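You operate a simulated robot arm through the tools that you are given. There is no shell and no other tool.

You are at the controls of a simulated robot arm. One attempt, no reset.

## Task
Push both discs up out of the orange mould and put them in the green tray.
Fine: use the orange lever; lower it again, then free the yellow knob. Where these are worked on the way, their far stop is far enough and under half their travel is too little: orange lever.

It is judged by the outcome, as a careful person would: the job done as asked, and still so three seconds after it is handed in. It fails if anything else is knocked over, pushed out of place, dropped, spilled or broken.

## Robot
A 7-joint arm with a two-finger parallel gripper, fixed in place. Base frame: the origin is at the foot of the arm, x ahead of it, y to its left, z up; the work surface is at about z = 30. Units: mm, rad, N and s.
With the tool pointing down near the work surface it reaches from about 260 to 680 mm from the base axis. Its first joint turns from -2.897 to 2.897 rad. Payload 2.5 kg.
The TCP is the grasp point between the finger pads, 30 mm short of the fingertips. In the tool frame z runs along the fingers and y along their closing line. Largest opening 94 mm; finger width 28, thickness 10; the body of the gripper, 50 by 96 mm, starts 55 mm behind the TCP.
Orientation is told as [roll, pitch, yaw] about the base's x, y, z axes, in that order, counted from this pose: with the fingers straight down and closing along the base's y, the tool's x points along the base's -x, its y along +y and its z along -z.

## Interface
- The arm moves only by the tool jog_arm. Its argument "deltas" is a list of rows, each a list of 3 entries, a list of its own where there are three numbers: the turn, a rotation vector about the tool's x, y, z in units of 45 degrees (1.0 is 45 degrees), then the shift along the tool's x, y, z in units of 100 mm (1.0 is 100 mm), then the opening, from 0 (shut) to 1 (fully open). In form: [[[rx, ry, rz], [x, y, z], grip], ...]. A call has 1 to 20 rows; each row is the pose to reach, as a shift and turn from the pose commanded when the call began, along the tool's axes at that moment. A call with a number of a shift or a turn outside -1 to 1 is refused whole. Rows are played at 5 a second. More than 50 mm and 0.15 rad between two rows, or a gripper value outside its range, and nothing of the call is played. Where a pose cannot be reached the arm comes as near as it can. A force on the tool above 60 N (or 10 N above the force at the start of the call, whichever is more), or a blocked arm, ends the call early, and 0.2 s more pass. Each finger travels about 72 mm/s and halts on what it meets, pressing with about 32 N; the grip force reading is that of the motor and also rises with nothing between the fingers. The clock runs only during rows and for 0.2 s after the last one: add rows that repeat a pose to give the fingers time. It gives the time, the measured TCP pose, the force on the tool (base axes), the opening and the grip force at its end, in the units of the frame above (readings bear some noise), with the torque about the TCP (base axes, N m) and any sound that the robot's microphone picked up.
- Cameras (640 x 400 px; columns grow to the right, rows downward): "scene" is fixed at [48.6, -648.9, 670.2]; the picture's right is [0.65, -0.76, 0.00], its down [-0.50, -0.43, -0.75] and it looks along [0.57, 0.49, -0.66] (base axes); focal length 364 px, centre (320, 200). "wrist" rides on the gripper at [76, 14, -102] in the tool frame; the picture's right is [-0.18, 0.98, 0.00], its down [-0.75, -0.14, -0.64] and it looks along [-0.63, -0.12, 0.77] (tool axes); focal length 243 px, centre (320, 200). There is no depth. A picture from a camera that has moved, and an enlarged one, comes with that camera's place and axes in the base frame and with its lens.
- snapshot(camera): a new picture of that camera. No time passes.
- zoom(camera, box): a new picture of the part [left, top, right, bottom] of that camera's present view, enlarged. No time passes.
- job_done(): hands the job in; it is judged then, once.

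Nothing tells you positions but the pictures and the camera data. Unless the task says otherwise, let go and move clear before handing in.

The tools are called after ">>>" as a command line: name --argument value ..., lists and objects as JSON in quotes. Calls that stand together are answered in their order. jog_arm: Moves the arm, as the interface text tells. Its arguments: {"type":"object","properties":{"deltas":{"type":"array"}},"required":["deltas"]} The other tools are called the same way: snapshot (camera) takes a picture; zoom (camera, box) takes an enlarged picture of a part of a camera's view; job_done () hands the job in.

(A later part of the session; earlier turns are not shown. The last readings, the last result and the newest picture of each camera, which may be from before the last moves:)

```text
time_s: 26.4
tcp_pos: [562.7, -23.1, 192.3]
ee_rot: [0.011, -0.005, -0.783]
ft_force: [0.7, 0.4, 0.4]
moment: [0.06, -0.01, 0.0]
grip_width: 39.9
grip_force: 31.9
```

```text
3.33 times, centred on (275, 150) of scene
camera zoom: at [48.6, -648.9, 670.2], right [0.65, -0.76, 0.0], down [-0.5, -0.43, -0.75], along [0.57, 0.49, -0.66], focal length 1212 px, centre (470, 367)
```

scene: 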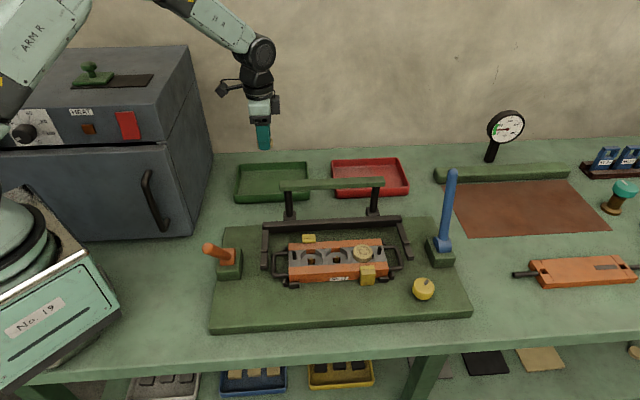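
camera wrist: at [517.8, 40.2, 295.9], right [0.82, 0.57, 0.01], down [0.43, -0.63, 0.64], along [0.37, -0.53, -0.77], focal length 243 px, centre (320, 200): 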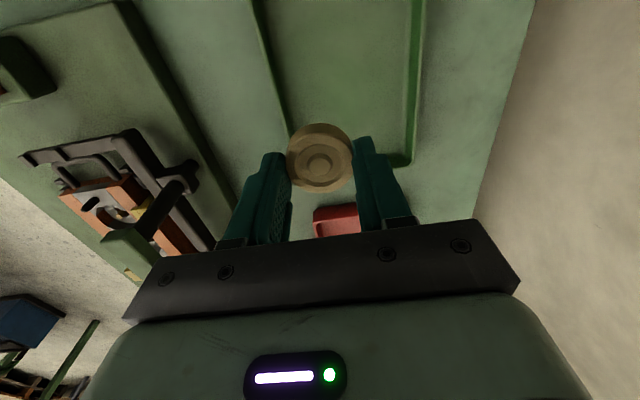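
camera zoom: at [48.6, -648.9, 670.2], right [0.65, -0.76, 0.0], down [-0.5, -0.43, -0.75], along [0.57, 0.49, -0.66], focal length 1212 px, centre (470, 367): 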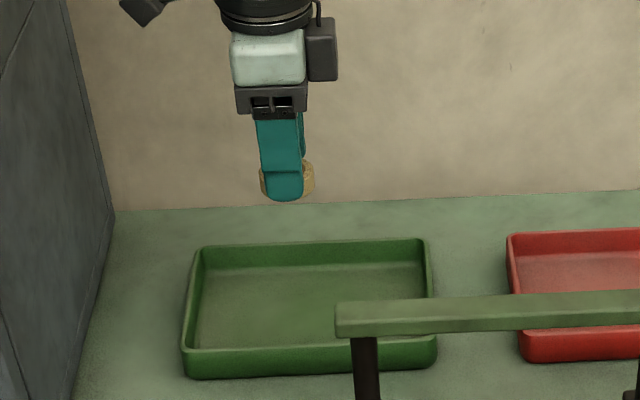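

The tray's centre line is a bit farther back than I had it. I'll shift 27 mm rearward and lower toward the tray floor.

>>> jog_arm --deltas '[[[0, 0, 0], [0.02, 0.15, 0.1], 0.2], [[0, 0, 0], [0.03, 0.27, 0.3], 0.2], [[0, 0, 0], [0.03, 0.27, 0.55], 0.2], [[0, 0, 0], [0.03, 0.27, 0.8], 0.2], [[0, 0, 0], [0.03, 0.27, 0.95], 0.2], [[0, 0, 0], [0.03, 0.27, 0.95], 0.2]]'

>>> zoom --camera "scene" --box '[200, 70, 330, 210]'

>>> snapshot --camera "wrist"

```text
time_s: 27.8
tcp_pos: [580.0, -2.2, 98.2]
ee_rot: [0.009, -0.004, -0.784]
ft_force: [0.0, -0.1, -0.1]
moment: [0.01, 0.0, -0.01]
grip_width: 40.0
grip_force: 32.0
```

```text
2.86 times, centred on (265, 140) of scene
camera zoom: at [48.6, -648.9, 670.2], right [0.65, -0.76, 0.0], down [-0.5, -0.43, -0.75], along [0.57, 0.49, -0.66], focal length 1039 px, centre (477, 371)
```

zoom: 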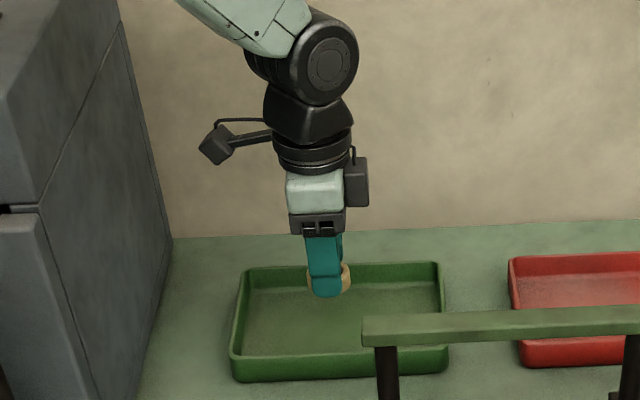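

```text
taken
camera wrist: at [536.1, 61.7, 200.7], right [0.82, 0.57, 0.01], down [0.43, -0.63, 0.64], along [0.37, -0.53, -0.77], focal length 243 px, centre (320, 200)
```

wrist: 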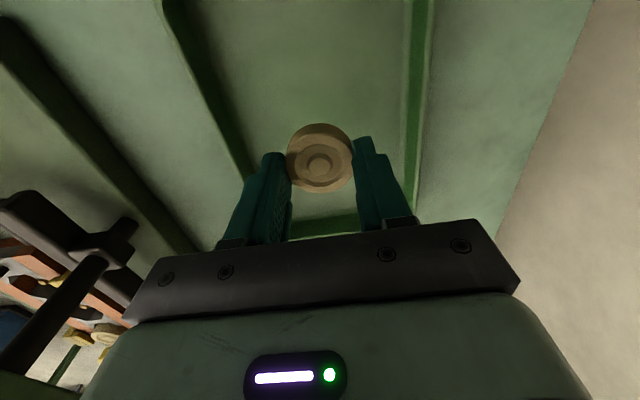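

The disc is centred between the tray walls and the arm is clear of the oven. I'll lower it in small steps until it touches the floor.

>>> jog_arm --deltas '[[[0, 0, 0], [0, 0, 0.06], 0.2], [[0, 0, 0], [0, 0, 0.12], 0.2], [[0, 0, 0], [0, 0, 0.16], 0.2], [[0, 0, 0], [0, 0, 0.18], 0.2], [[0, 0, 0], [0, 0, 0.18], 0.2]]'

>>> zoom --camera "scene" --box '[230, 130, 320, 210]'

```text
time_s: 29.0
tcp_pos: [580.0, -1.8, 79.5]
ee_rot: [0.009, -0.002, -0.784]
ft_force: [0.1, -0.1, -0.1]
moment: [0.02, 0.0, 0.0]
grip_width: 40.0
grip_force: 32.2
```

```text
5.00 times, centred on (275, 170) of scene
camera zoom: at [48.6, -648.9, 670.2], right [0.65, -0.76, 0.0], down [-0.5, -0.43, -0.75], along [0.57, 0.49, -0.66], focal length 1818 px, centre (545, 350)
```

zoom: 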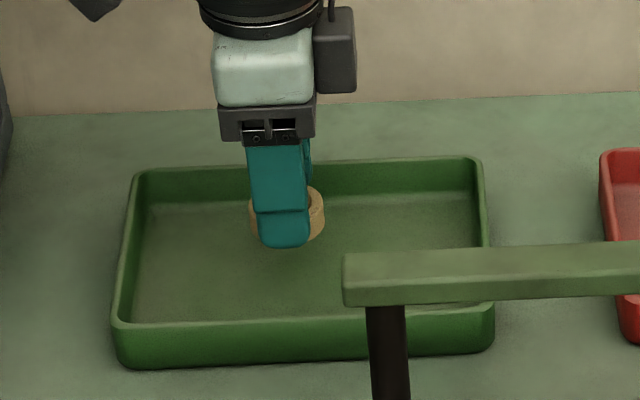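

No contact yet. I'll keep lowering.

>>> jog_arm --deltas '[[[0, 0, 0], [0, 0, 0.02], 0.2], [[0, 0, 0], [0, 0, 0.04], 0.2], [[0, 0, 0], [0, 0, 0.04], 0.2]]'

>>> jog_arm --deltas '[[[0, 0, 0], [0, 0, 0.015], 0.2], [[0, 0, 0], [0, 0, 0.025], 0.2], [[0, 0, 0], [0, 0, 0.025], 0.2]]'

```text
time_s: 29.8
tcp_pos: [580.2, -2.0, 76.0]
ee_rot: [0.01, -0.005, -0.784]
ft_force: [0.8, -0.2, -0.2]
moment: [0.02, -0.02, 0.0]
grip_width: 40.0
grip_force: 31.9
```

```text
time_s: 30.6
tcp_pos: [579.3, -1.4, 73.0]
ee_rot: [0.01, -0.003, -0.784]
ft_force: [0.1, 0.5, 0.1]
moment: [-0.01, 0.02, -0.04]
grip_width: 40.0
grip_force: 31.9
```

>>> jog_arm --deltas '[[[0, 0, 0], [0, 0, 0.015], 0.2], [[0, 0, 0], [0, 0, 0.025], 0.2], [[0, 0, 0], [0, 0, 0.025], 0.2]]'

>>> zoom --camera "scene" --box '[230, 130, 320, 210]'

```text
time_s: 31.4
tcp_pos: [579.7, -2.8, 71.3]
ee_rot: [0.009, -0.004, -0.784]
ft_force: [-0.3, -0.2, -0.5]
moment: [0.04, 0.02, 0.01]
grip_width: 39.9
grip_force: 32.2
```

```text
5.00 times, centred on (275, 170) of scene
camera zoom: at [48.6, -648.9, 670.2], right [0.65, -0.76, 0.0], down [-0.5, -0.43, -0.75], along [0.57, 0.49, -0.66], focal length 1818 px, centre (545, 350)
```

zoom: 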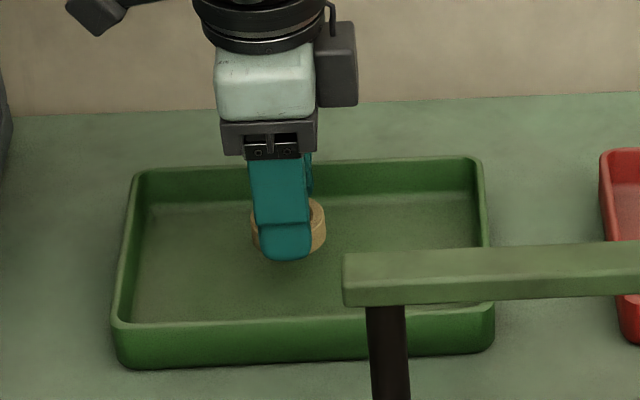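

Still no contact force. I'll continue down gently.

>>> jog_arm --deltas '[[[0, 0, 0], [0, 0, 0.015], 0.2], [[0, 0, 0], [0, 0, 0.03], 0.2], [[0, 0, 0], [0, 0, 0.03], 0.2]]'

>>> jog_arm --deltas '[[[0, 0, 0], [0, 0, 0.01], 0.2], [[0, 0, 0], [0, 0, 0.02], 0.2], [[0, 0, 0], [0, 0, 0.02], 0.2]]'

```text
time_s: 32.2
tcp_pos: [579.3, -3.1, 67.5]
ee_rot: [0.009, -0.004, -0.784]
ft_force: [0.6, 0.1, -0.7]
moment: [-0.01, 0.01, 0.02]
grip_width: 40.3
grip_force: 32.0
```

```text
time_s: 33.0
tcp_pos: [580.4, -2.4, 65.7]
ee_rot: [0.008, -0.005, -0.784]
ft_force: [0.3, 0.6, 0.3]
moment: [0.01, -0.01, -0.02]
grip_width: 40.2
grip_force: 31.8
```

>>> zoom --camera "wrist" --box '[220, 80, 440, 260]'

>>> zoom --camera "scene" --box '[250, 150, 305, 200]'

```text
2.22 times, centred on (330, 170) of wrist
camera zoom: at [535.5, 61.9, 168.8], right [0.82, 0.57, 0.01], down [0.43, -0.63, 0.64], along [0.37, -0.53, -0.77], focal length 539 px, centre (298, 267)
```

zoom: 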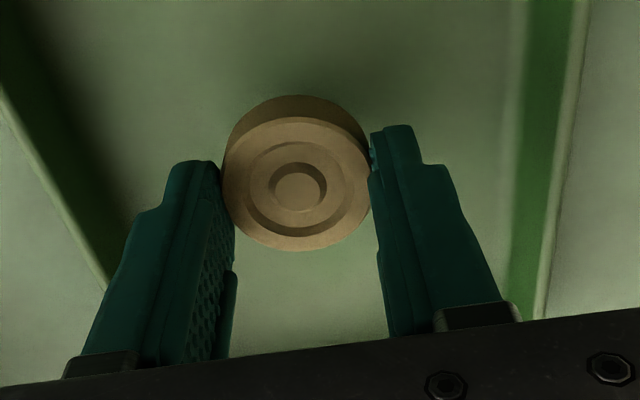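

```text
8.00 times, centred on (278, 175) of scene
camera zoom: at [48.6, -648.9, 670.2], right [0.65, -0.76, 0.0], down [-0.5, -0.43, -0.75], along [0.57, 0.49, -0.66], focal length 2910 px, centre (660, 400)
```

zoom: 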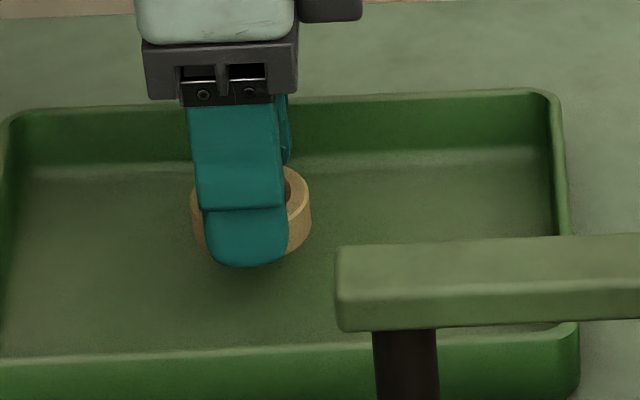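

The disc's base looks very close to the floor now. I'll use finer steps.

>>> jog_arm --deltas '[[[0, 0, 0], [0, 0, 0.01], 0.2], [[0, 0, 0], [0, 0, 0.02], 0.2], [[0, 0, 0], [0, 0, 0.02], 0.2]]'

```text
time_s: 33.8
tcp_pos: [580.3, -3.1, 62.9]
ee_rot: [0.008, -0.003, -0.784]
ft_force: [0.0, 0.6, -0.3]
moment: [0.0, 0.01, 0.01]
grip_width: 40.3
grip_force: 32.4
```

>>> jog_arm --deltas '[[[0, 0, 0], [0, 0, 0.01], 0.2], [[0, 0, 0], [0, 0, 0.015], 0.2]]'

>>> zoom --camera "scene" --box '[250, 150, 305, 200]'

```text
time_s: 34.4
tcp_pos: [579.3, -1.4, 62.1]
ee_rot: [0.008, -0.004, -0.784]
ft_force: [0.3, -0.4, -0.1]
moment: [0.02, -0.01, -0.01]
grip_width: 40.0
grip_force: 31.8
```

```text
8.00 times, centred on (278, 175) of scene
camera zoom: at [48.6, -648.9, 670.2], right [0.65, -0.76, 0.0], down [-0.5, -0.43, -0.75], along [0.57, 0.49, -0.66], focal length 2910 px, centre (660, 400)
```

zoom: 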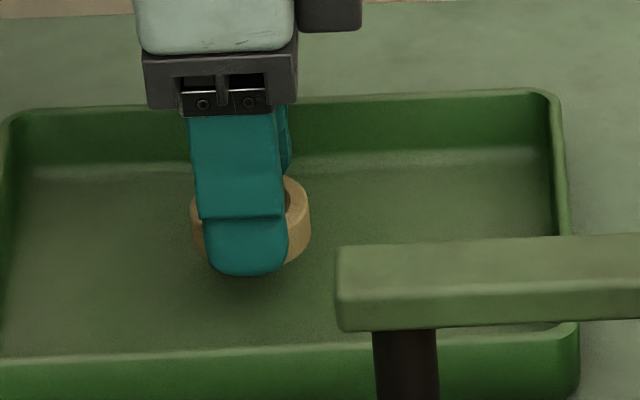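

>>> jog_arm --deltas '[[[0, 0, 0], [0, 0, 0.01], 0.2], [[0, 0, 0], [0, 0, 0.015], 0.2]]'

>>> jog_arm --deltas '[[[0, 0, 0], [0, 0, 0.01], 0.2], [[0, 0, 0], [0, 0, 0.01], 0.2]]'

```text
time_s: 35.0
tcp_pos: [579.6, -1.3, 59.8]
ee_rot: [0.01, -0.003, -0.783]
ft_force: [0.2, 0.1, -1.0]
moment: [0.0, 0.01, 0.01]
grip_width: 40.0
grip_force: 31.8
```

```text
time_s: 35.6
tcp_pos: [579.1, -1.9, 59.5]
ee_rot: [0.008, -0.003, -0.784]
ft_force: [0.8, -0.2, -0.2]
moment: [-0.02, 0.02, -0.03]
grip_width: 40.0
grip_force: 31.9
```

>>> zoom --camera "scene" --box '[250, 150, 305, 200]'

>>> zoom --camera "wrist" --box '[220, 80, 440, 260]'

```text
8.00 times, centred on (278, 175) of scene
camera zoom: at [48.6, -648.9, 670.2], right [0.65, -0.76, 0.0], down [-0.5, -0.43, -0.75], along [0.57, 0.49, -0.66], focal length 2910 px, centre (660, 400)
```

zoom: 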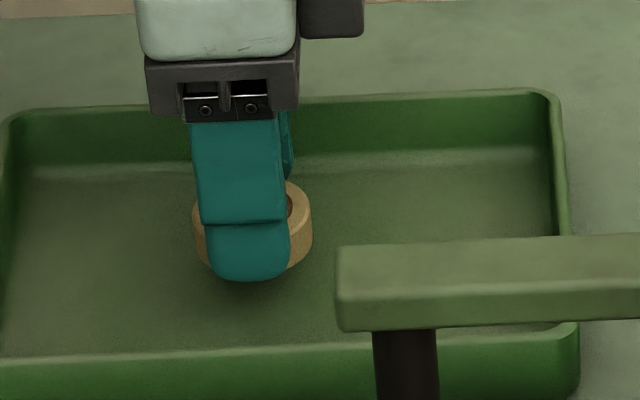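

```text
2.22 times, centred on (330, 170) of wrist
camera zoom: at [535.5, 61.9, 162.4], right [0.82, 0.57, 0.01], down [0.43, -0.63, 0.64], along [0.37, -0.53, -0.77], focal length 539 px, centre (298, 267)
```

zoom: 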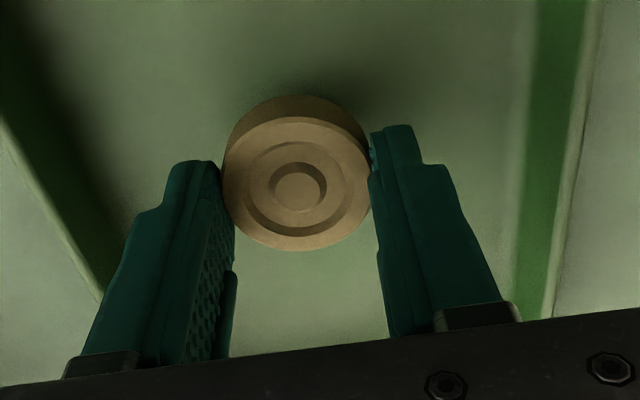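

There's still a shadow gap under the disc, so I'll keep lowering in small steps.

>>> jog_arm --deltas '[[[0, 0, 0], [0, 0, 0.01], 0.2], [[0, 0, 0], [0, 0, 0.02], 0.2]]'

>>> jog_arm --deltas '[[[0, 0, 0], [0, 0, 0.01], 0.2], [[0, 0, 0], [0, 0, 0.01], 0.2]]'

```text
time_s: 36.2
tcp_pos: [580.7, -2.4, 57.2]
ee_rot: [0.009, -0.003, -0.783]
ft_force: [1.4, 0.2, 0.2]
moment: [-0.01, -0.01, 0.0]
grip_width: 40.2
grip_force: 32.3
```

```text
time_s: 36.8
tcp_pos: [579.9, -1.6, 56.4]
ee_rot: [0.008, -0.004, -0.783]
ft_force: [-0.2, -0.5, 0.0]
moment: [-0.03, -0.06, 0.01]
grip_width: 40.1
grip_force: 31.7
```

>>> zoom --camera "scene" --box '[250, 150, 305, 200]'

>>> zoom --camera "wrist" --box '[220, 80, 440, 260]'

```text
8.00 times, centred on (278, 175) of scene
camera zoom: at [48.6, -648.9, 670.2], right [0.65, -0.76, 0.0], down [-0.5, -0.43, -0.75], along [0.57, 0.49, -0.66], focal length 2910 px, centre (660, 400)
```

zoom: 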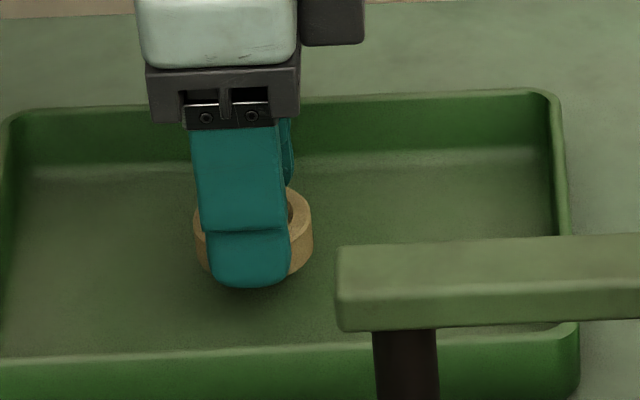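

```text
2.22 times, centred on (330, 170) of wrist
camera zoom: at [535.4, 61.7, 159.7], right [0.82, 0.57, 0.01], down [0.43, -0.63, 0.64], along [0.37, -0.53, -0.77], focal length 539 px, centre (298, 267)
```

zoom: 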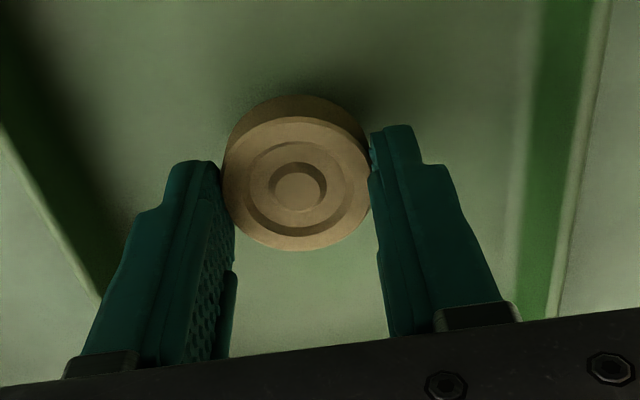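

>>> jog_arm --deltas '[[[0, 0, 0], [0, 0, 0.01], 0.2], [[0, 0, 0], [0, 0, 0.02], 0.2]]'

>>> jog_arm --deltas '[[[0, 0, 0], [0, 0, 0.01], 0.2], [[0, 0, 0], [0, 0, 0.015], 0.2]]'

```text
time_s: 37.4
tcp_pos: [580.4, -2.3, 54.6]
ee_rot: [0.009, -0.003, -0.781]
ft_force: [-0.3, 1.2, -0.8]
moment: [-0.03, -0.02, 0.0]
grip_width: 40.1
grip_force: 32.2
```

```text
time_s: 38.0
tcp_pos: [579.6, -1.4, 52.9]
ee_rot: [0.007, -0.004, -0.782]
ft_force: [-0.2, 0.2, -0.2]
moment: [-0.01, -0.01, 0.04]
grip_width: 40.3
grip_force: 32.3
```

>>> zoom --camera "wrist" --box '[270, 100, 390, 200]'

>>> zoom --camera "scene" --box '[258, 160, 298, 195]'

```text
4.00 times, centred on (330, 150) of wrist
camera zoom: at [535.1, 61.5, 156.3], right [0.82, 0.57, 0.01], down [0.43, -0.63, 0.64], along [0.37, -0.53, -0.77], focal length 970 px, centre (280, 400)
```

zoom: 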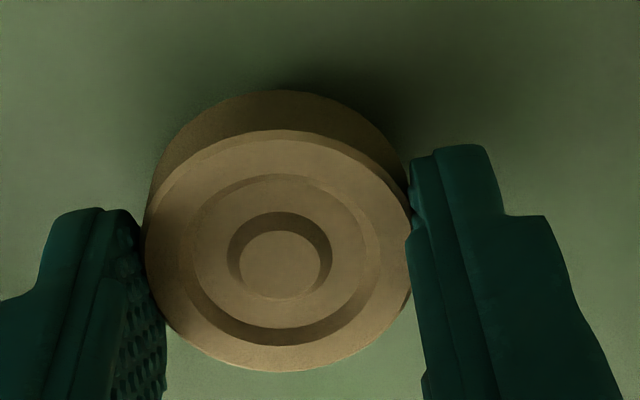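

```text
11.43 times, centred on (278, 178) of scene
camera zoom: at [48.6, -648.9, 670.2], right [0.65, -0.76, 0.0], down [-0.5, -0.43, -0.75], along [0.57, 0.49, -0.66], focal length 4157 px, centre (800, 457)
```

zoom: 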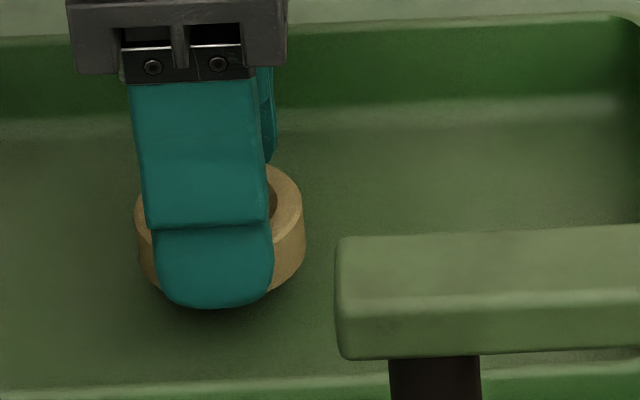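

There's still clearance below, so the tray floor is lower than I assumed. I'll keep stepping down with force checks.

>>> jog_arm --deltas '[[[0, 0, 0], [0, 0, 0.01], 0.2], [[0, 0, 0], [0, 0, 0.02], 0.2]]'

>>> jog_arm --deltas '[[[0, 0, 0], [0, 0, 0.01], 0.2], [[0, 0, 0], [0, 0, 0.02], 0.2]]'

>>> zoom --camera "scene" --box '[258, 160, 298, 195]'

```text
time_s: 38.6
tcp_pos: [580.6, -2.2, 50.8]
ee_rot: [0.01, -0.003, -0.782]
ft_force: [-0.1, 0.4, -0.1]
moment: [-0.04, 0.02, -0.02]
grip_width: 40.3
grip_force: 32.4
```

```text
time_s: 39.2
tcp_pos: [580.0, -2.0, 49.4]
ee_rot: [0.008, -0.003, -0.784]
ft_force: [0.6, -0.4, -0.4]
moment: [-0.02, 0.01, 0.0]
grip_width: 40.2
grip_force: 31.8
```

```text
11.43 times, centred on (278, 178) of scene
camera zoom: at [48.6, -648.9, 670.2], right [0.65, -0.76, 0.0], down [-0.5, -0.43, -0.75], along [0.57, 0.49, -0.66], focal length 4157 px, centre (800, 457)
```

zoom: 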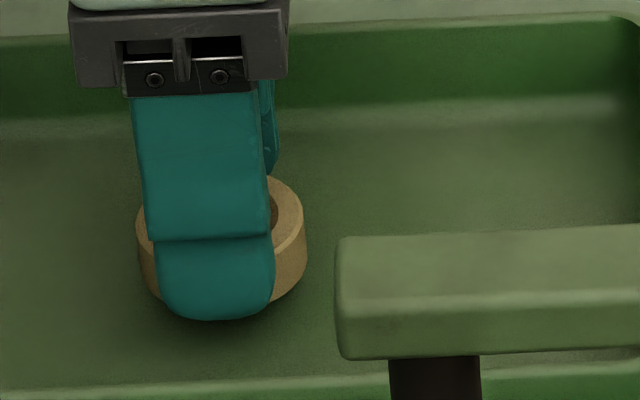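

>>> jog_arm --deltas '[[[0, 0, 0], [0, 0, 0.01], 0.2], [[0, 0, 0], [0, 0, 0.02], 0.2]]'

>>> jog_arm --deltas '[[[0, 0, 0], [0, 0, 0.01], 0.2], [[0, 0, 0], [0, 0, 0.02], 0.2]]'

>>> zoom --camera "scene" --box '[258, 160, 298, 195]'

>>> zoom --camera "wrist" --box '[270, 100, 390, 200]'

```text
time_s: 39.8
tcp_pos: [580.3, -2.5, 48.1]
ee_rot: [0.008, -0.002, -0.783]
ft_force: [-0.3, -0.1, -1.1]
moment: [0.01, 0.04, 0.01]
grip_width: 40.0
grip_force: 31.8
```

```text
time_s: 40.4
tcp_pos: [580.5, -2.3, 45.4]
ee_rot: [0.008, -0.005, -0.785]
ft_force: [0.4, 0.0, -0.2]
moment: [0.01, -0.02, -0.02]
grip_width: 40.1
grip_force: 31.5
```

```text
11.43 times, centred on (278, 178) of scene
camera zoom: at [48.6, -648.9, 670.2], right [0.65, -0.76, 0.0], down [-0.5, -0.43, -0.75], along [0.57, 0.49, -0.66], focal length 4157 px, centre (800, 457)
```

zoom: 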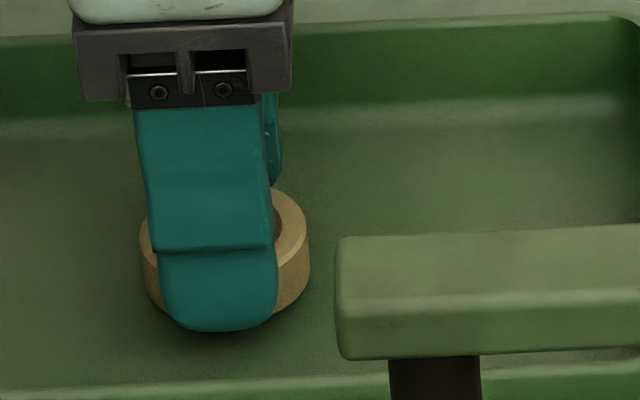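

```text
4.00 times, centred on (330, 150) of wrist
camera zoom: at [535.9, 61.5, 148.5], right [0.82, 0.57, 0.01], down [0.43, -0.63, 0.64], along [0.37, -0.53, -0.77], focal length 970 px, centre (280, 400)
```

zoom: 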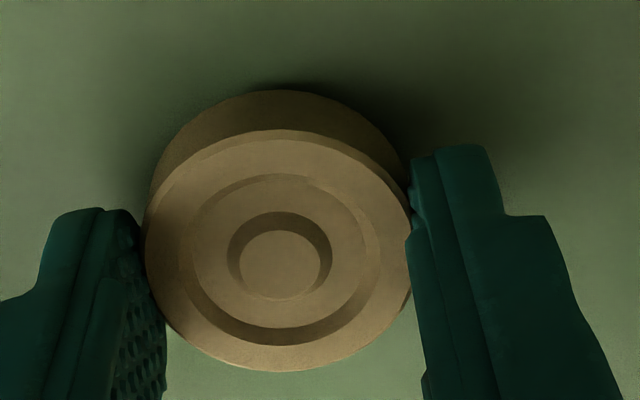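

>>> jog_arm --deltas '[[[0, 0, 0], [0, 0, 0.01], 0.2], [[0, 0, 0], [0, 0, 0.02], 0.2]]'

>>> jog_arm --deltas '[[[0, 0, 0], [0, 0, 0.01], 0.2], [[0, 0, 0], [0, 0, 0.015], 0.2]]'

>>> zoom --camera "wrist" --box '[270, 100, 390, 200]'

```text
time_s: 41.0
tcp_pos: [580.5, -2.6, 42.6]
ee_rot: [0.008, -0.004, -0.782]
ft_force: [-0.6, -0.4, 0.5]
moment: [0.0, 0.0, -0.06]
grip_width: 40.2
grip_force: 31.4
```

```text
time_s: 41.6
tcp_pos: [580.2, -2.2, 41.9]
ee_rot: [0.008, -0.003, -0.784]
ft_force: [0.9, -0.3, -0.2]
moment: [0.01, 0.04, 0.01]
grip_width: 40.2
grip_force: 32.3
```

```text
4.00 times, centred on (330, 150) of wrist
camera zoom: at [535.4, 61.7, 144.9], right [0.82, 0.57, 0.01], down [0.43, -0.63, 0.64], along [0.37, -0.53, -0.77], focal length 970 px, centre (280, 400)
```

zoom: 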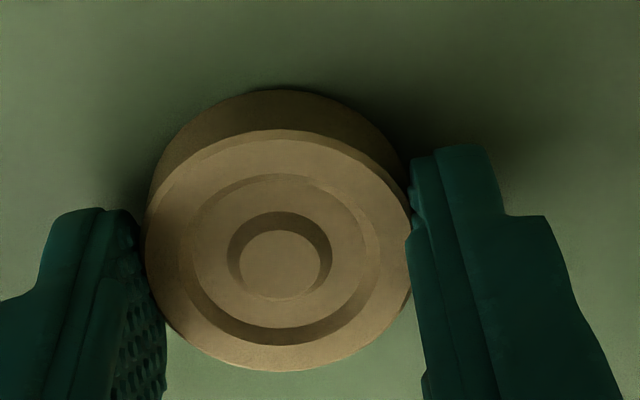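

>>> jog_arm --deltas '[[[0, 0, 0], [0, 0, 0.01], 0.2], [[0, 0, 0], [0, 0, 0.015], 0.2]]'

>>> jog_arm --deltas '[[[0, 0, 0], [0, 0, 0.008], 0.2], [[0, 0, 0], [0, 0, 0.015], 0.2]]'

>>> zoom --camera "wrist" --box '[270, 100, 390, 200]'

>>> zoom --camera "scene" --box '[258, 160, 298, 195]'

```text
time_s: 42.2
tcp_pos: [579.6, -1.8, 41.1]
ee_rot: [0.009, -0.005, -0.784]
ft_force: [-0.1, -1.0, 6.0]
moment: [-0.08, 0.08, -0.04]
grip_width: 40.0
grip_force: 32.2
```

```text
time_s: 42.8
tcp_pos: [579.8, -1.5, 40.5]
ee_rot: [0.01, -0.004, -0.783]
ft_force: [-6.8, -1.8, 28.8]
moment: [-0.25, 0.44, 0.01]
grip_width: 40.1
grip_force: 32.1
```

```text
4.00 times, centred on (330, 150) of wrist
camera zoom: at [535.5, 62.1, 143.7], right [0.82, 0.57, 0.01], down [0.43, -0.63, 0.64], along [0.37, -0.53, -0.76], focal length 970 px, centre (280, 400)
```

zoom: 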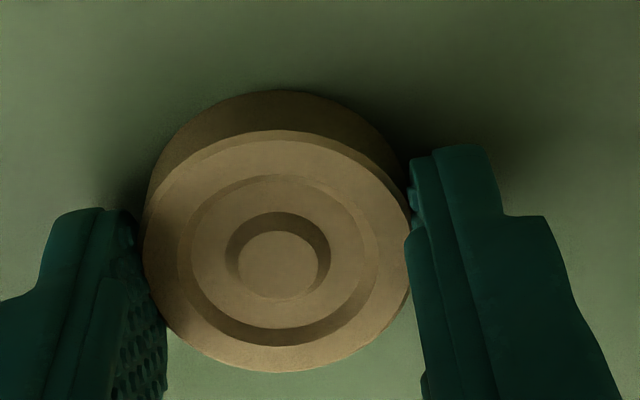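

```text
11.43 times, centred on (278, 178) of scene
camera zoom: at [48.6, -648.9, 670.2], right [0.65, -0.76, 0.0], down [-0.5, -0.43, -0.75], along [0.57, 0.49, -0.66], focal length 4157 px, centre (800, 457)
```

zoom: 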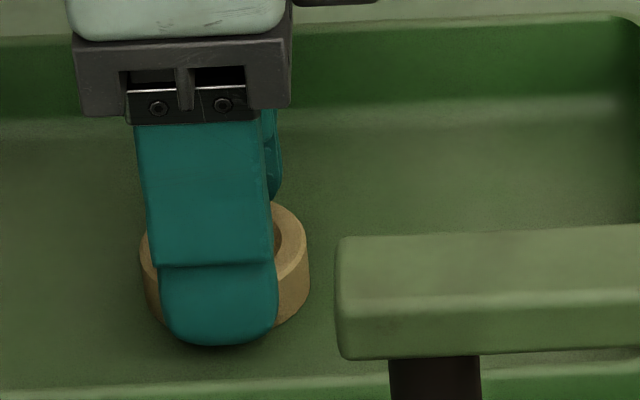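

Disc 1 has touched the tray floor. I'll ease off by a millimetre and open the fingers gently.

>>> jog_arm --deltas '[[[0, 0, 0], [0, 0, -0.015], 0.3], [[0, 0, 0], [0, 0, -0.015], 0.42], [[0, 0, 0], [0, 0, -0.015], 0.46], [[0, 0, 0], [0, 0, -0.015], 0.52], [[0, 0, 0], [0, 0, -0.015], 0.58], [[0, 0, 0], [0, 0, -0.015], 0.58]]'

>>> zoom --camera "wrist" --box '[220, 80, 440, 260]'

```text
time_s: 44.2
tcp_pos: [578.8, -1.5, 39.5]
ee_rot: [0.01, -0.004, -0.783]
ft_force: [0.1, 0.3, 0.0]
moment: [-0.05, -0.01, 0.01]
grip_width: 54.5
grip_force: 0.1
```

```text
2.22 times, centred on (330, 170) of wrist
camera zoom: at [535.1, 61.8, 143.0], right [0.82, 0.57, 0.01], down [0.43, -0.63, 0.64], along [0.37, -0.53, -0.77], focal length 539 px, centre (298, 267)
```

zoom: 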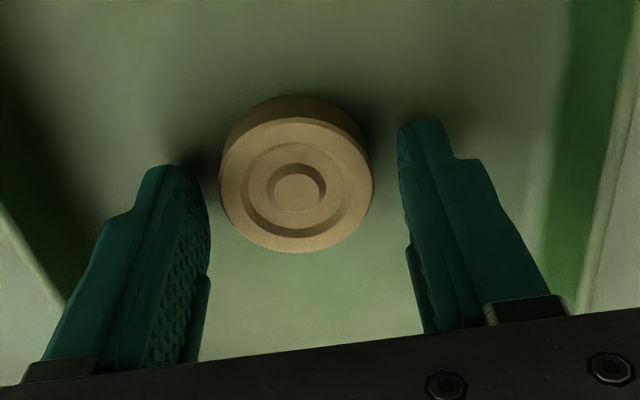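

Disc 1 is resting in the tray, released. I'll lift straight up and go back for disc 2.

>>> jog_arm --deltas '[[[0, 0, 0], [0, 0, -0.15], 0.58], [[0, 0, 0], [0, 0, -0.4], 0.58], [[0, 0, 0], [0, 0, -0.7], 0.58], [[0, 0, 0], [0, 0, -1.0], 0.58]]'

>>> jog_arm --deltas '[[[0, 0, 0], [-0.05, 0, -0.35], 0.58], [[0, 0, 0], [-0.2, -0.1, -0.7], 0.58], [[0, 0, 0], [-0.3, -0.35, -1.0], 0.58], [[0, 0, 0], [-0.4, -0.65, -1.0], 0.58], [[0, 0, 0], [-0.5, -0.95, -1.0], 0.58]]'

>>> snapshot --camera "scene"

```text
time_s: 45.2
tcp_pos: [578.3, -1.4, 141.5]
ee_rot: [0.008, -0.004, -0.783]
ft_force: [-0.2, 0.6, 0.2]
moment: [0.01, 0.02, -0.01]
grip_width: 54.5
grip_force: 0.0
```

```text
time_s: 46.4
tcp_pos: [546.0, -105.8, 241.2]
ee_rot: [0.009, -0.005, -0.782]
ft_force: [0.0, 0.9, 0.2]
moment: [0.02, -0.02, 0.02]
grip_width: 54.5
grip_force: 0.0
```

```text
taken
```

scene: 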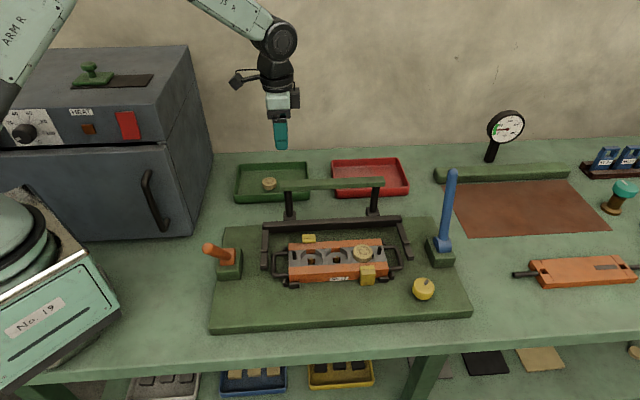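

Disc 1 sits in the green tray. I'll travel back over the fixture toward disc 2.

>>> jog_arm --deltas '[[[0, 0, 0], [-0.15, -0.22, 0], 0.58], [[0, 0, 0], [-0.32, -0.45, 0], 0.58], [[0, 0, 0], [-0.5, -0.7, 0], 0.58], [[0, 0, 0], [-0.66, -0.92, 0], 0.58]]'

>>> jog_arm --deltas '[[[0, 0, 0], [-0.15, -0.22, 0], 0.58], [[0, 0, 0], [-0.32, -0.45, 0], 0.58], [[0, 0, 0], [-0.5, -0.7, 0], 0.58], [[0, 0, 0], [-0.66, -0.92, 0], 0.58]]'

>>> snapshot --camera "wrist"

```text
time_s: 47.4
tcp_pos: [528.5, -217.7, 240.3]
ee_rot: [0.01, -0.004, -0.782]
ft_force: [-0.1, 0.8, 0.1]
moment: [0.03, 0.02, 0.03]
grip_width: 54.6
grip_force: 0.1
```

```text
time_s: 48.4
tcp_pos: [509.6, -328.5, 238.9]
ee_rot: [0.009, -0.003, -0.783]
ft_force: [-0.7, 0.2, 0.3]
moment: [-0.02, -0.03, -0.01]
grip_width: 54.3
grip_force: 0.0
```

```text
taken
camera wrist: at [465.6, -264.0, 341.7], right [0.82, 0.57, 0.01], down [0.43, -0.63, 0.64], along [0.37, -0.53, -0.77], focal length 243 px, centre (320, 200)
```

wrist: 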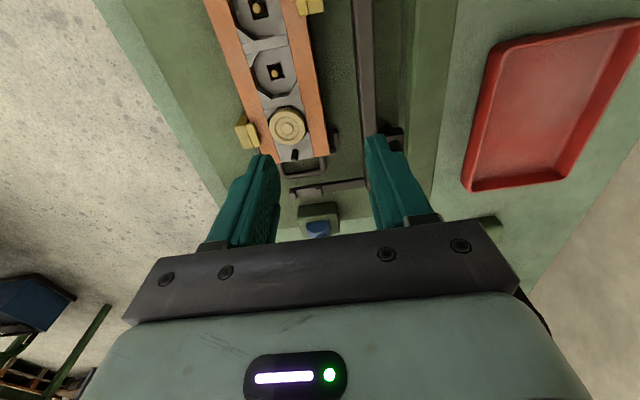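

Disc 2 is at about (503,-382), and the front clamp lies close to where the front finger will go. I'll narrow the opening to 47 mm and move to hover above it.

>>> jog_arm --deltas '[[[0, 0, 0], [-0.15, -0.2, 0.1], 0.5], [[0, 0, 0], [-0.336, -0.424, 0.3], 0.5], [[0, 0, 0], [-0.336, -0.424, 0.6], 0.5], [[0, 0, 0], [-0.336, -0.424, 0.9], 0.5], [[0, 0, 0], [-0.336, -0.424, 1.0], 0.5]]'

>>> zoom --camera "wrist" --box '[200, 60, 440, 260]'

>>> zoom --camera "scene" --box '[290, 195, 420, 295]'

```text
time_s: 49.6
tcp_pos: [505.4, -381.8, 140.3]
ee_rot: [0.009, -0.003, -0.782]
ft_force: [-0.3, 0.2, 0.0]
moment: [0.0, -0.01, -0.02]
grip_width: 47.0
grip_force: 0.0
```

```text
2.00 times, centred on (320, 160) of wrist
camera zoom: at [460.3, -318.1, 242.4], right [0.82, 0.57, 0.01], down [0.43, -0.63, 0.64], along [0.37, -0.53, -0.77], focal length 485 px, centre (320, 280)
```

zoom: 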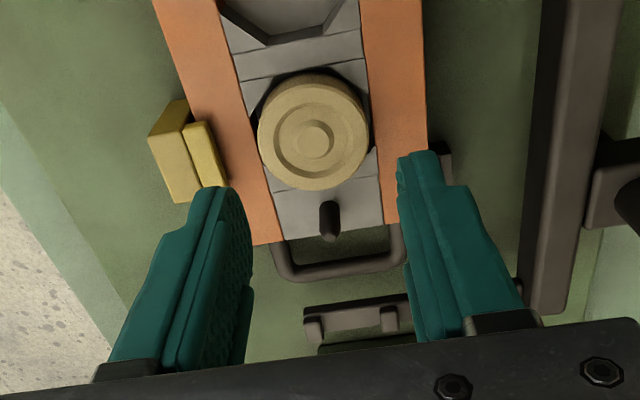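

```text
4.00 times, centred on (355, 245) of scene
camera zoom: at [48.6, -648.9, 670.2], right [0.65, -0.76, 0.0], down [-0.5, -0.43, -0.75], along [0.57, 0.49, -0.66], focal length 1455 px, centre (180, 20)
```

zoom: 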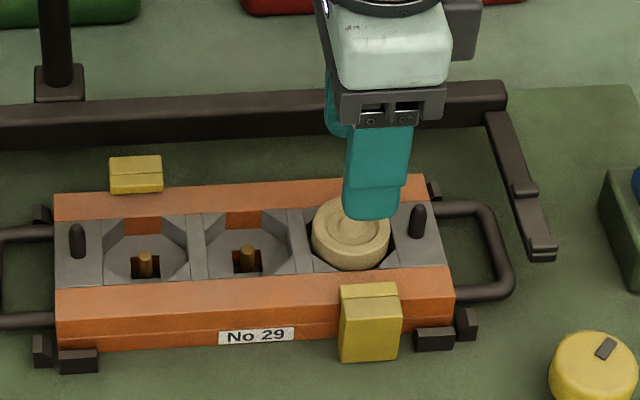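

The front finger should clear the clamp by about 3 mm. I'll make a small centring correction and descend.

>>> jog_arm --deltas '[[[0, 0, 0], [0.025, -0.013, 0.1], 0.5], [[0, 0, 0], [0.025, -0.013, 0.22], 0.5], [[0, 0, 0], [0.025, -0.013, 0.34], 0.5], [[0, 0, 0], [0.025, -0.013, 0.4], 0.5], [[0, 0, 0], [0.025, -0.013, 0.4], 0.5]]'

>>> zoom --camera "wrist" --box '[200, 60, 440, 260]'

>>> zoom --camera "scene" --box '[315, 215, 405, 290]'

```text
time_s: 50.8
tcp_pos: [504.3, -382.1, 97.8]
ee_rot: [0.009, -0.003, -0.783]
ft_force: [0.8, 0.3, 0.3]
moment: [-0.01, 0.0, -0.02]
grip_width: 47.1
grip_force: 0.0
```

```text
2.00 times, centred on (320, 160) of wrist
camera zoom: at [459.1, -317.8, 201.3], right [0.82, 0.57, 0.01], down [0.43, -0.63, 0.64], along [0.37, -0.53, -0.77], focal length 485 px, centre (320, 280)
```

zoom: 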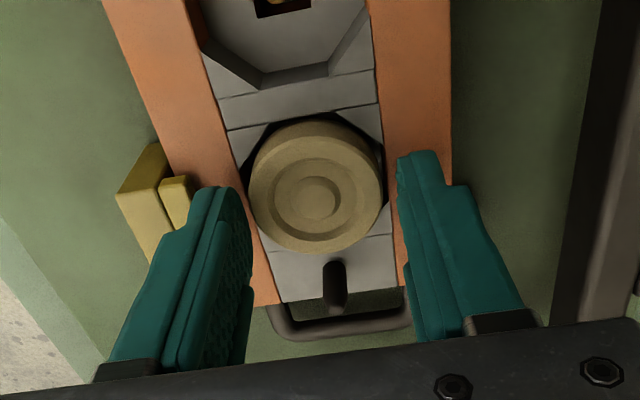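

```text
5.33 times, centred on (360, 252) of scene
camera zoom: at [48.6, -648.9, 670.2], right [0.65, -0.76, 0.0], down [-0.5, -0.43, -0.75], along [0.57, 0.49, -0.66], focal length 1940 px, centre (107, -80)
```

zoom: 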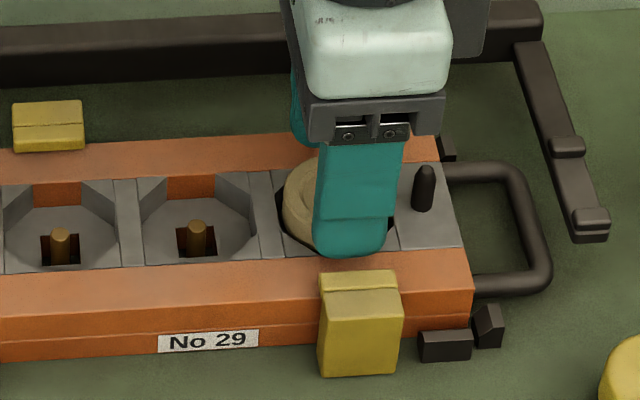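

The disc sits about 2.4 mm toward the front relative to my fingers. I'll correct that and lower the last 6 mm.

>>> jog_arm --deltas '[[[0, 0, 0], [0, -0.024, 0], 0.5], [[0, 0, 0], [0, -0.024, 0.03], 0.5], [[0, 0, 0], [0, -0.024, 0.06], 0.5], [[0, 0, 0], [0, -0.024, 0.06], 0.5]]'

>>> zoom --camera "wrist" --box '[200, 60, 440, 260]'

>>> zoom --camera "scene" --box '[315, 215, 405, 290]'

```text
time_s: 51.8
tcp_pos: [502.1, -383.6, 91.6]
ee_rot: [0.009, -0.003, -0.784]
ft_force: [0.4, 0.0, 0.2]
moment: [-0.01, 0.01, -0.04]
grip_width: 46.7
grip_force: 0.1
```

```text
2.00 times, centred on (320, 160) of wrist
camera zoom: at [456.9, -319.6, 195.2], right [0.82, 0.57, 0.01], down [0.43, -0.63, 0.64], along [0.37, -0.53, -0.77], focal length 485 px, centre (320, 280)
```

zoom: 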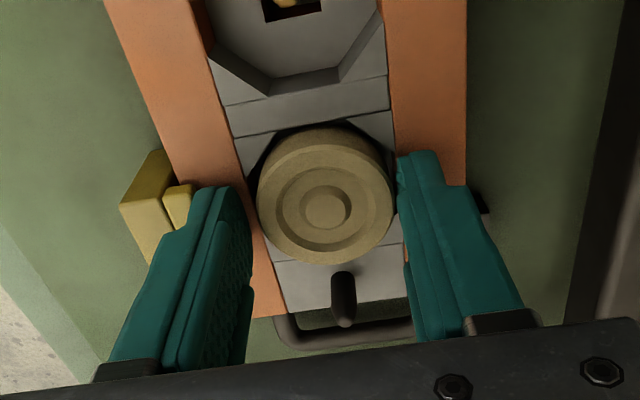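

```text
5.33 times, centred on (360, 252) of scene
camera zoom: at [48.6, -648.9, 670.2], right [0.65, -0.76, 0.0], down [-0.5, -0.43, -0.75], along [0.57, 0.49, -0.66], focal length 1940 px, centre (107, -80)
```

zoom: 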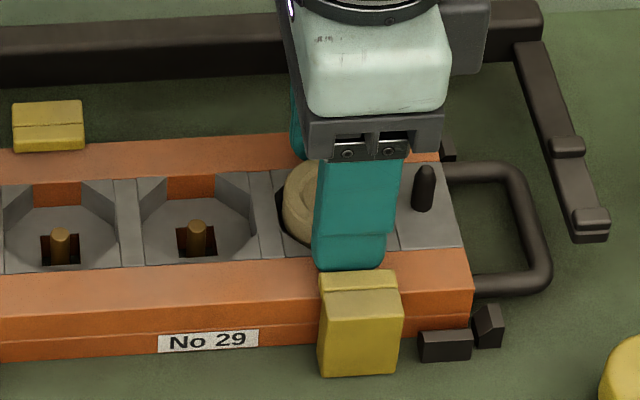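

The disc is centred and nothing is touching, so I'll close on disc 2 and start a slow lift.

>>> jog_arm --deltas '[[[0, 0, 0], [0, 0, 0], 0.45], [[0, 0, 0], [0, 0, 0], 0.38], [[0, 0, 0], [0, 0, 0], 0.25], [[0, 0, 0], [0, 0, 0], 0.2], [[0, 0, 0], [0, 0, 0], 0.2]]'

>>> jog_arm --deltas '[[[0, 0, 0], [0, 0, -0.02], 0.2], [[0, 0, 0], [0, 0, -0.06], 0.2], [[0, 0, 0], [0, 0, -0.12], 0.2], [[0, 0, 0], [0, 0, -0.2], 0.2], [[0, 0, 0], [0, 0, -0.35], 0.2], [[0, 0, 0], [0, 0, -0.35], 0.2]]'

>>> zoom --camera "wrist" --box '[200, 60, 440, 260]'

>>> zoom --camera "scene" --box '[260, 185, 420, 295]'

```text
time_s: 53.0
tcp_pos: [502.9, -382.6, 92.2]
ee_rot: [0.009, -0.005, -0.783]
ft_force: [-0.2, 0.7, 0.1]
moment: [0.0, 0.03, -0.02]
grip_width: 40.3
grip_force: 31.6
```

```text
time_s: 54.4
tcp_pos: [501.1, -382.6, 128.1]
ee_rot: [0.008, -0.003, -0.785]
ft_force: [-0.3, 0.9, 0.1]
moment: [-0.02, 0.0, 0.02]
grip_width: 40.4
grip_force: 32.4
```

```text
2.00 times, centred on (320, 160) of wrist
camera zoom: at [456.7, -319.2, 230.9], right [0.82, 0.57, 0.01], down [0.43, -0.63, 0.64], along [0.37, -0.53, -0.77], focal length 485 px, centre (320, 280)
```

zoom: 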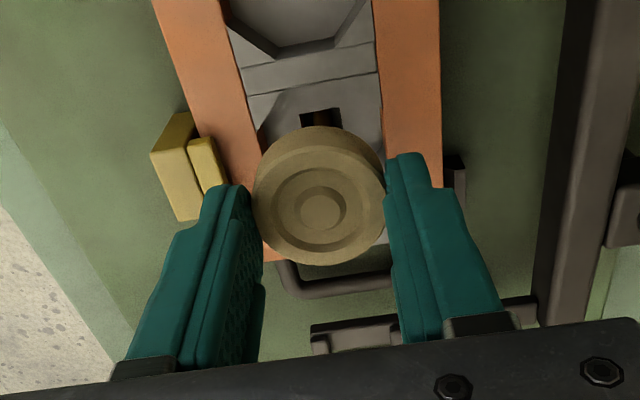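

```text
3.64 times, centred on (340, 240) of scene
camera zoom: at [48.6, -648.9, 670.2], right [0.65, -0.76, 0.0], down [-0.5, -0.43, -0.75], along [0.57, 0.49, -0.66], focal length 1323 px, centre (247, 54)
```

zoom: 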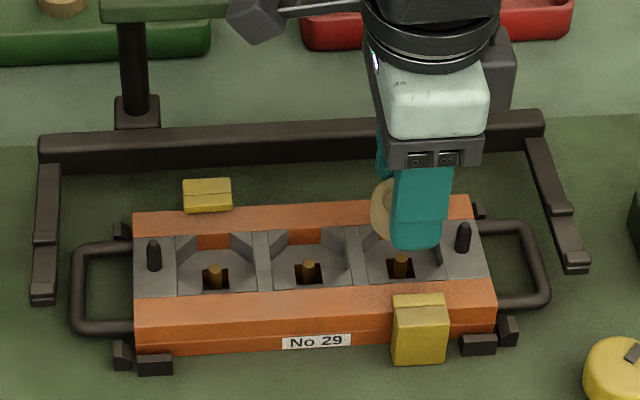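

Disc 2 is out too, and all three pins now show. I'll raise it and carry it to the tray, next to the first disc.

>>> jog_arm --deltas '[[[0, 0, 0], [0, 0, -0.25], 0.2], [[0, 0, 0], [0, 0, -0.5], 0.2], [[0, 0, 0], [0, 0, -0.75], 0.2], [[0, 0, 0], [0, 0, -1.0], 0.2], [[0, 0, 0], [0.03, 0.05, -1.0], 0.2]]'

>>> jog_arm --deltas '[[[0, 0, 0], [0.08, 0.2, -0.1], 0.2], [[0, 0, 0], [0.18, 0.45, -0.15], 0.2], [[0, 0, 0], [0.3, 0.7, -0.15], 0.2], [[0, 0, 0], [0.42, 0.95, -0.15], 0.2]]'

>>> jog_arm --deltas '[[[0, 0, 0], [0.12, 0.25, 0], 0.2], [[0, 0, 0], [0.24, 0.5, 0], 0.2], [[0, 0, 0], [0.36, 0.75, 0], 0.2], [[0, 0, 0], [0.48, 1.0, 0], 0.2]]'

```text
time_s: 55.6
tcp_pos: [501.6, -378.1, 229.6]
ee_rot: [0.01, -0.003, -0.784]
ft_force: [-0.3, 0.4, -0.2]
moment: [0.0, 0.01, -0.02]
grip_width: 40.0
grip_force: 32.5
```

```text
time_s: 56.6
tcp_pos: [539.9, -280.7, 243.9]
ee_rot: [0.011, -0.003, -0.785]
ft_force: [-0.3, -0.2, 0.2]
moment: [-0.01, 0.01, 0.02]
grip_width: 39.9
grip_force: 32.1
```

```text
time_s: 57.6
tcp_pos: [575.3, -174.7, 243.7]
ee_rot: [0.008, -0.002, -0.786]
ft_force: [1.2, 0.1, -0.5]
moment: [-0.05, 0.01, 0.01]
grip_width: 40.3
grip_force: 32.3
```

>>> jog_arm --deltas '[[[0, 0, 0], [0.13, 0.25, 0], 0.2], [[0, 0, 0], [0.26, 0.5, 0], 0.2], [[0, 0, 0], [0.39, 0.75, 0], 0.2], [[0, 0, 0], [0.5, 0.98, 0], 0.2]]'

>>> jog_arm --deltas '[[[0, 0, 0], [0.15, 0.27, 0.1], 0.2], [[0, 0, 0], [0.15, 0.27, 0.4], 0.2], [[0, 0, 0], [0.15, 0.27, 0.7], 0.2], [[0, 0, 0], [0.15, 0.27, 1.0], 0.2], [[0, 0, 0], [0.15, 0.27, 1.0], 0.2]]'

>>> snapshot --camera "wrist"

>>> zoom --camera "scene" --box '[210, 70, 340, 210]'

```text
time_s: 58.6
tcp_pos: [608.0, -70.7, 242.5]
ee_rot: [0.007, -0.003, -0.784]
ft_force: [0.4, -0.1, 0.5]
moment: [-0.01, -0.01, 0.02]
grip_width: 40.1
grip_force: 31.7
```

```text
time_s: 59.8
tcp_pos: [618.8, -42.5, 144.6]
ee_rot: [0.009, -0.004, -0.783]
ft_force: [0.4, -0.3, 0.1]
moment: [0.02, 0.0, -0.01]
grip_width: 40.0
grip_force: 32.0
```

```text
taken
camera wrist: at [573.3, 21.6, 247.1], right [0.82, 0.57, 0.01], down [0.43, -0.63, 0.64], along [0.37, -0.53, -0.77], focal length 243 px, centre (320, 200)
```

wrist: 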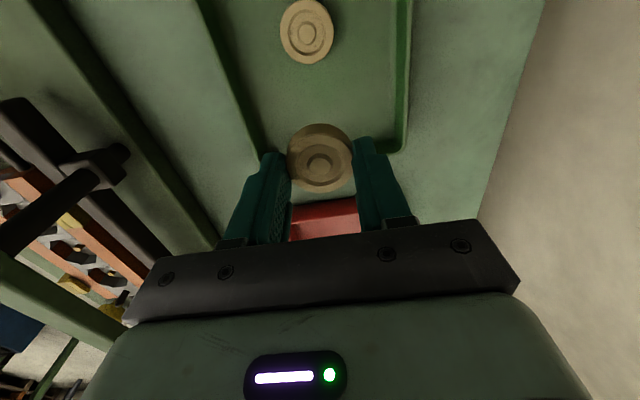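

```text
2.86 times, centred on (275, 140) of scene
camera zoom: at [48.6, -648.9, 670.2], right [0.65, -0.76, 0.0], down [-0.5, -0.43, -0.75], along [0.57, 0.49, -0.66], focal length 1039 px, centre (449, 371)
```

zoom: 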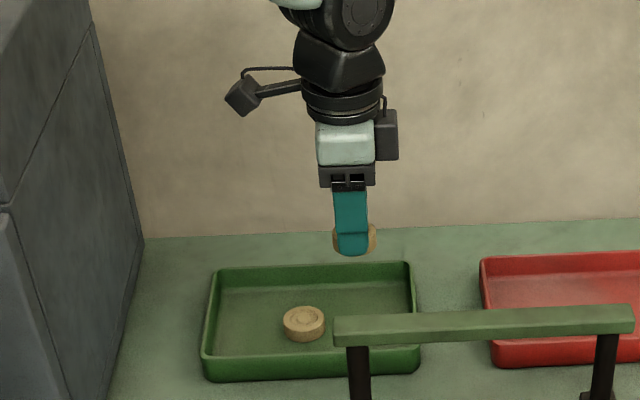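

The drop point is inside the tray with clearance to the end wall and to disc 1. I'll lower it.

>>> jog_arm --deltas '[[[0, 0, 0], [0, 0, 0.25], 0.2], [[0, 0, 0], [0, 0, 0.5], 0.2], [[0, 0, 0], [0, 0, 0.75], 0.2], [[0, 0, 0], [0, 0, 0.9], 0.2], [[0, 0, 0], [0, 0, 0.98], 0.2], [[0, 0, 0], [0, 0, 0.98], 0.2]]'

>>> zoom --camera "wrist" --box '[220, 40, 440, 240]'

```text
time_s: 61.2
tcp_pos: [619.9, -40.6, 45.4]
ee_rot: [0.008, -0.004, -0.783]
ft_force: [0.0, 0.7, 0.2]
moment: [-0.01, 0.01, -0.01]
grip_width: 40.1
grip_force: 31.9
```

```text
2.00 times, centred on (330, 140) of wrist
camera zoom: at [574.5, 23.4, 149.4], right [0.82, 0.57, 0.01], down [0.43, -0.63, 0.64], along [0.37, -0.53, -0.77], focal length 485 px, centre (300, 320)
```

zoom: 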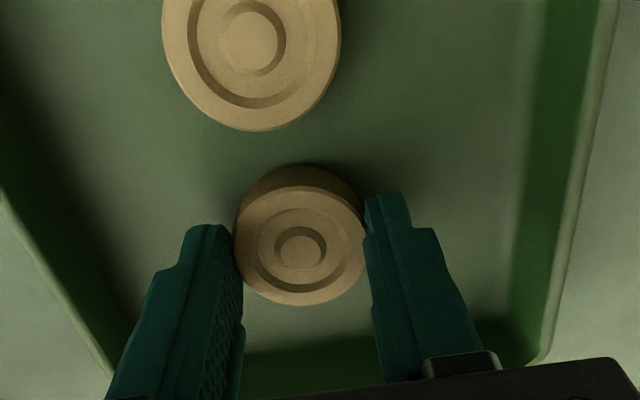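

>>> jog_arm --deltas '[[[0, 0, 0], [0, 0, 0.015], 0.2], [[0, 0, 0], [0, 0, 0.03], 0.2], [[0, 0, 0], [0, 0, 0.03], 0.2]]'

>>> jog_arm --deltas '[[[0, 0, 0], [0, 0, 0.01], 0.2], [[0, 0, 0], [0, 0, 0.015], 0.2]]'

```text
time_s: 62.0
tcp_pos: [619.4, -39.3, 43.3]
ee_rot: [0.008, -0.003, -0.783]
ft_force: [0.2, -0.1, 0.2]
moment: [0.0, 0.02, 0.04]
grip_width: 39.8
grip_force: 31.3
```

```text
time_s: 62.6
tcp_pos: [619.4, -39.8, 42.9]
ee_rot: [0.009, -0.003, -0.785]
ft_force: [-1.7, 1.5, 5.7]
moment: [-0.01, 0.15, -0.03]
grip_width: 40.0
grip_force: 31.7
```

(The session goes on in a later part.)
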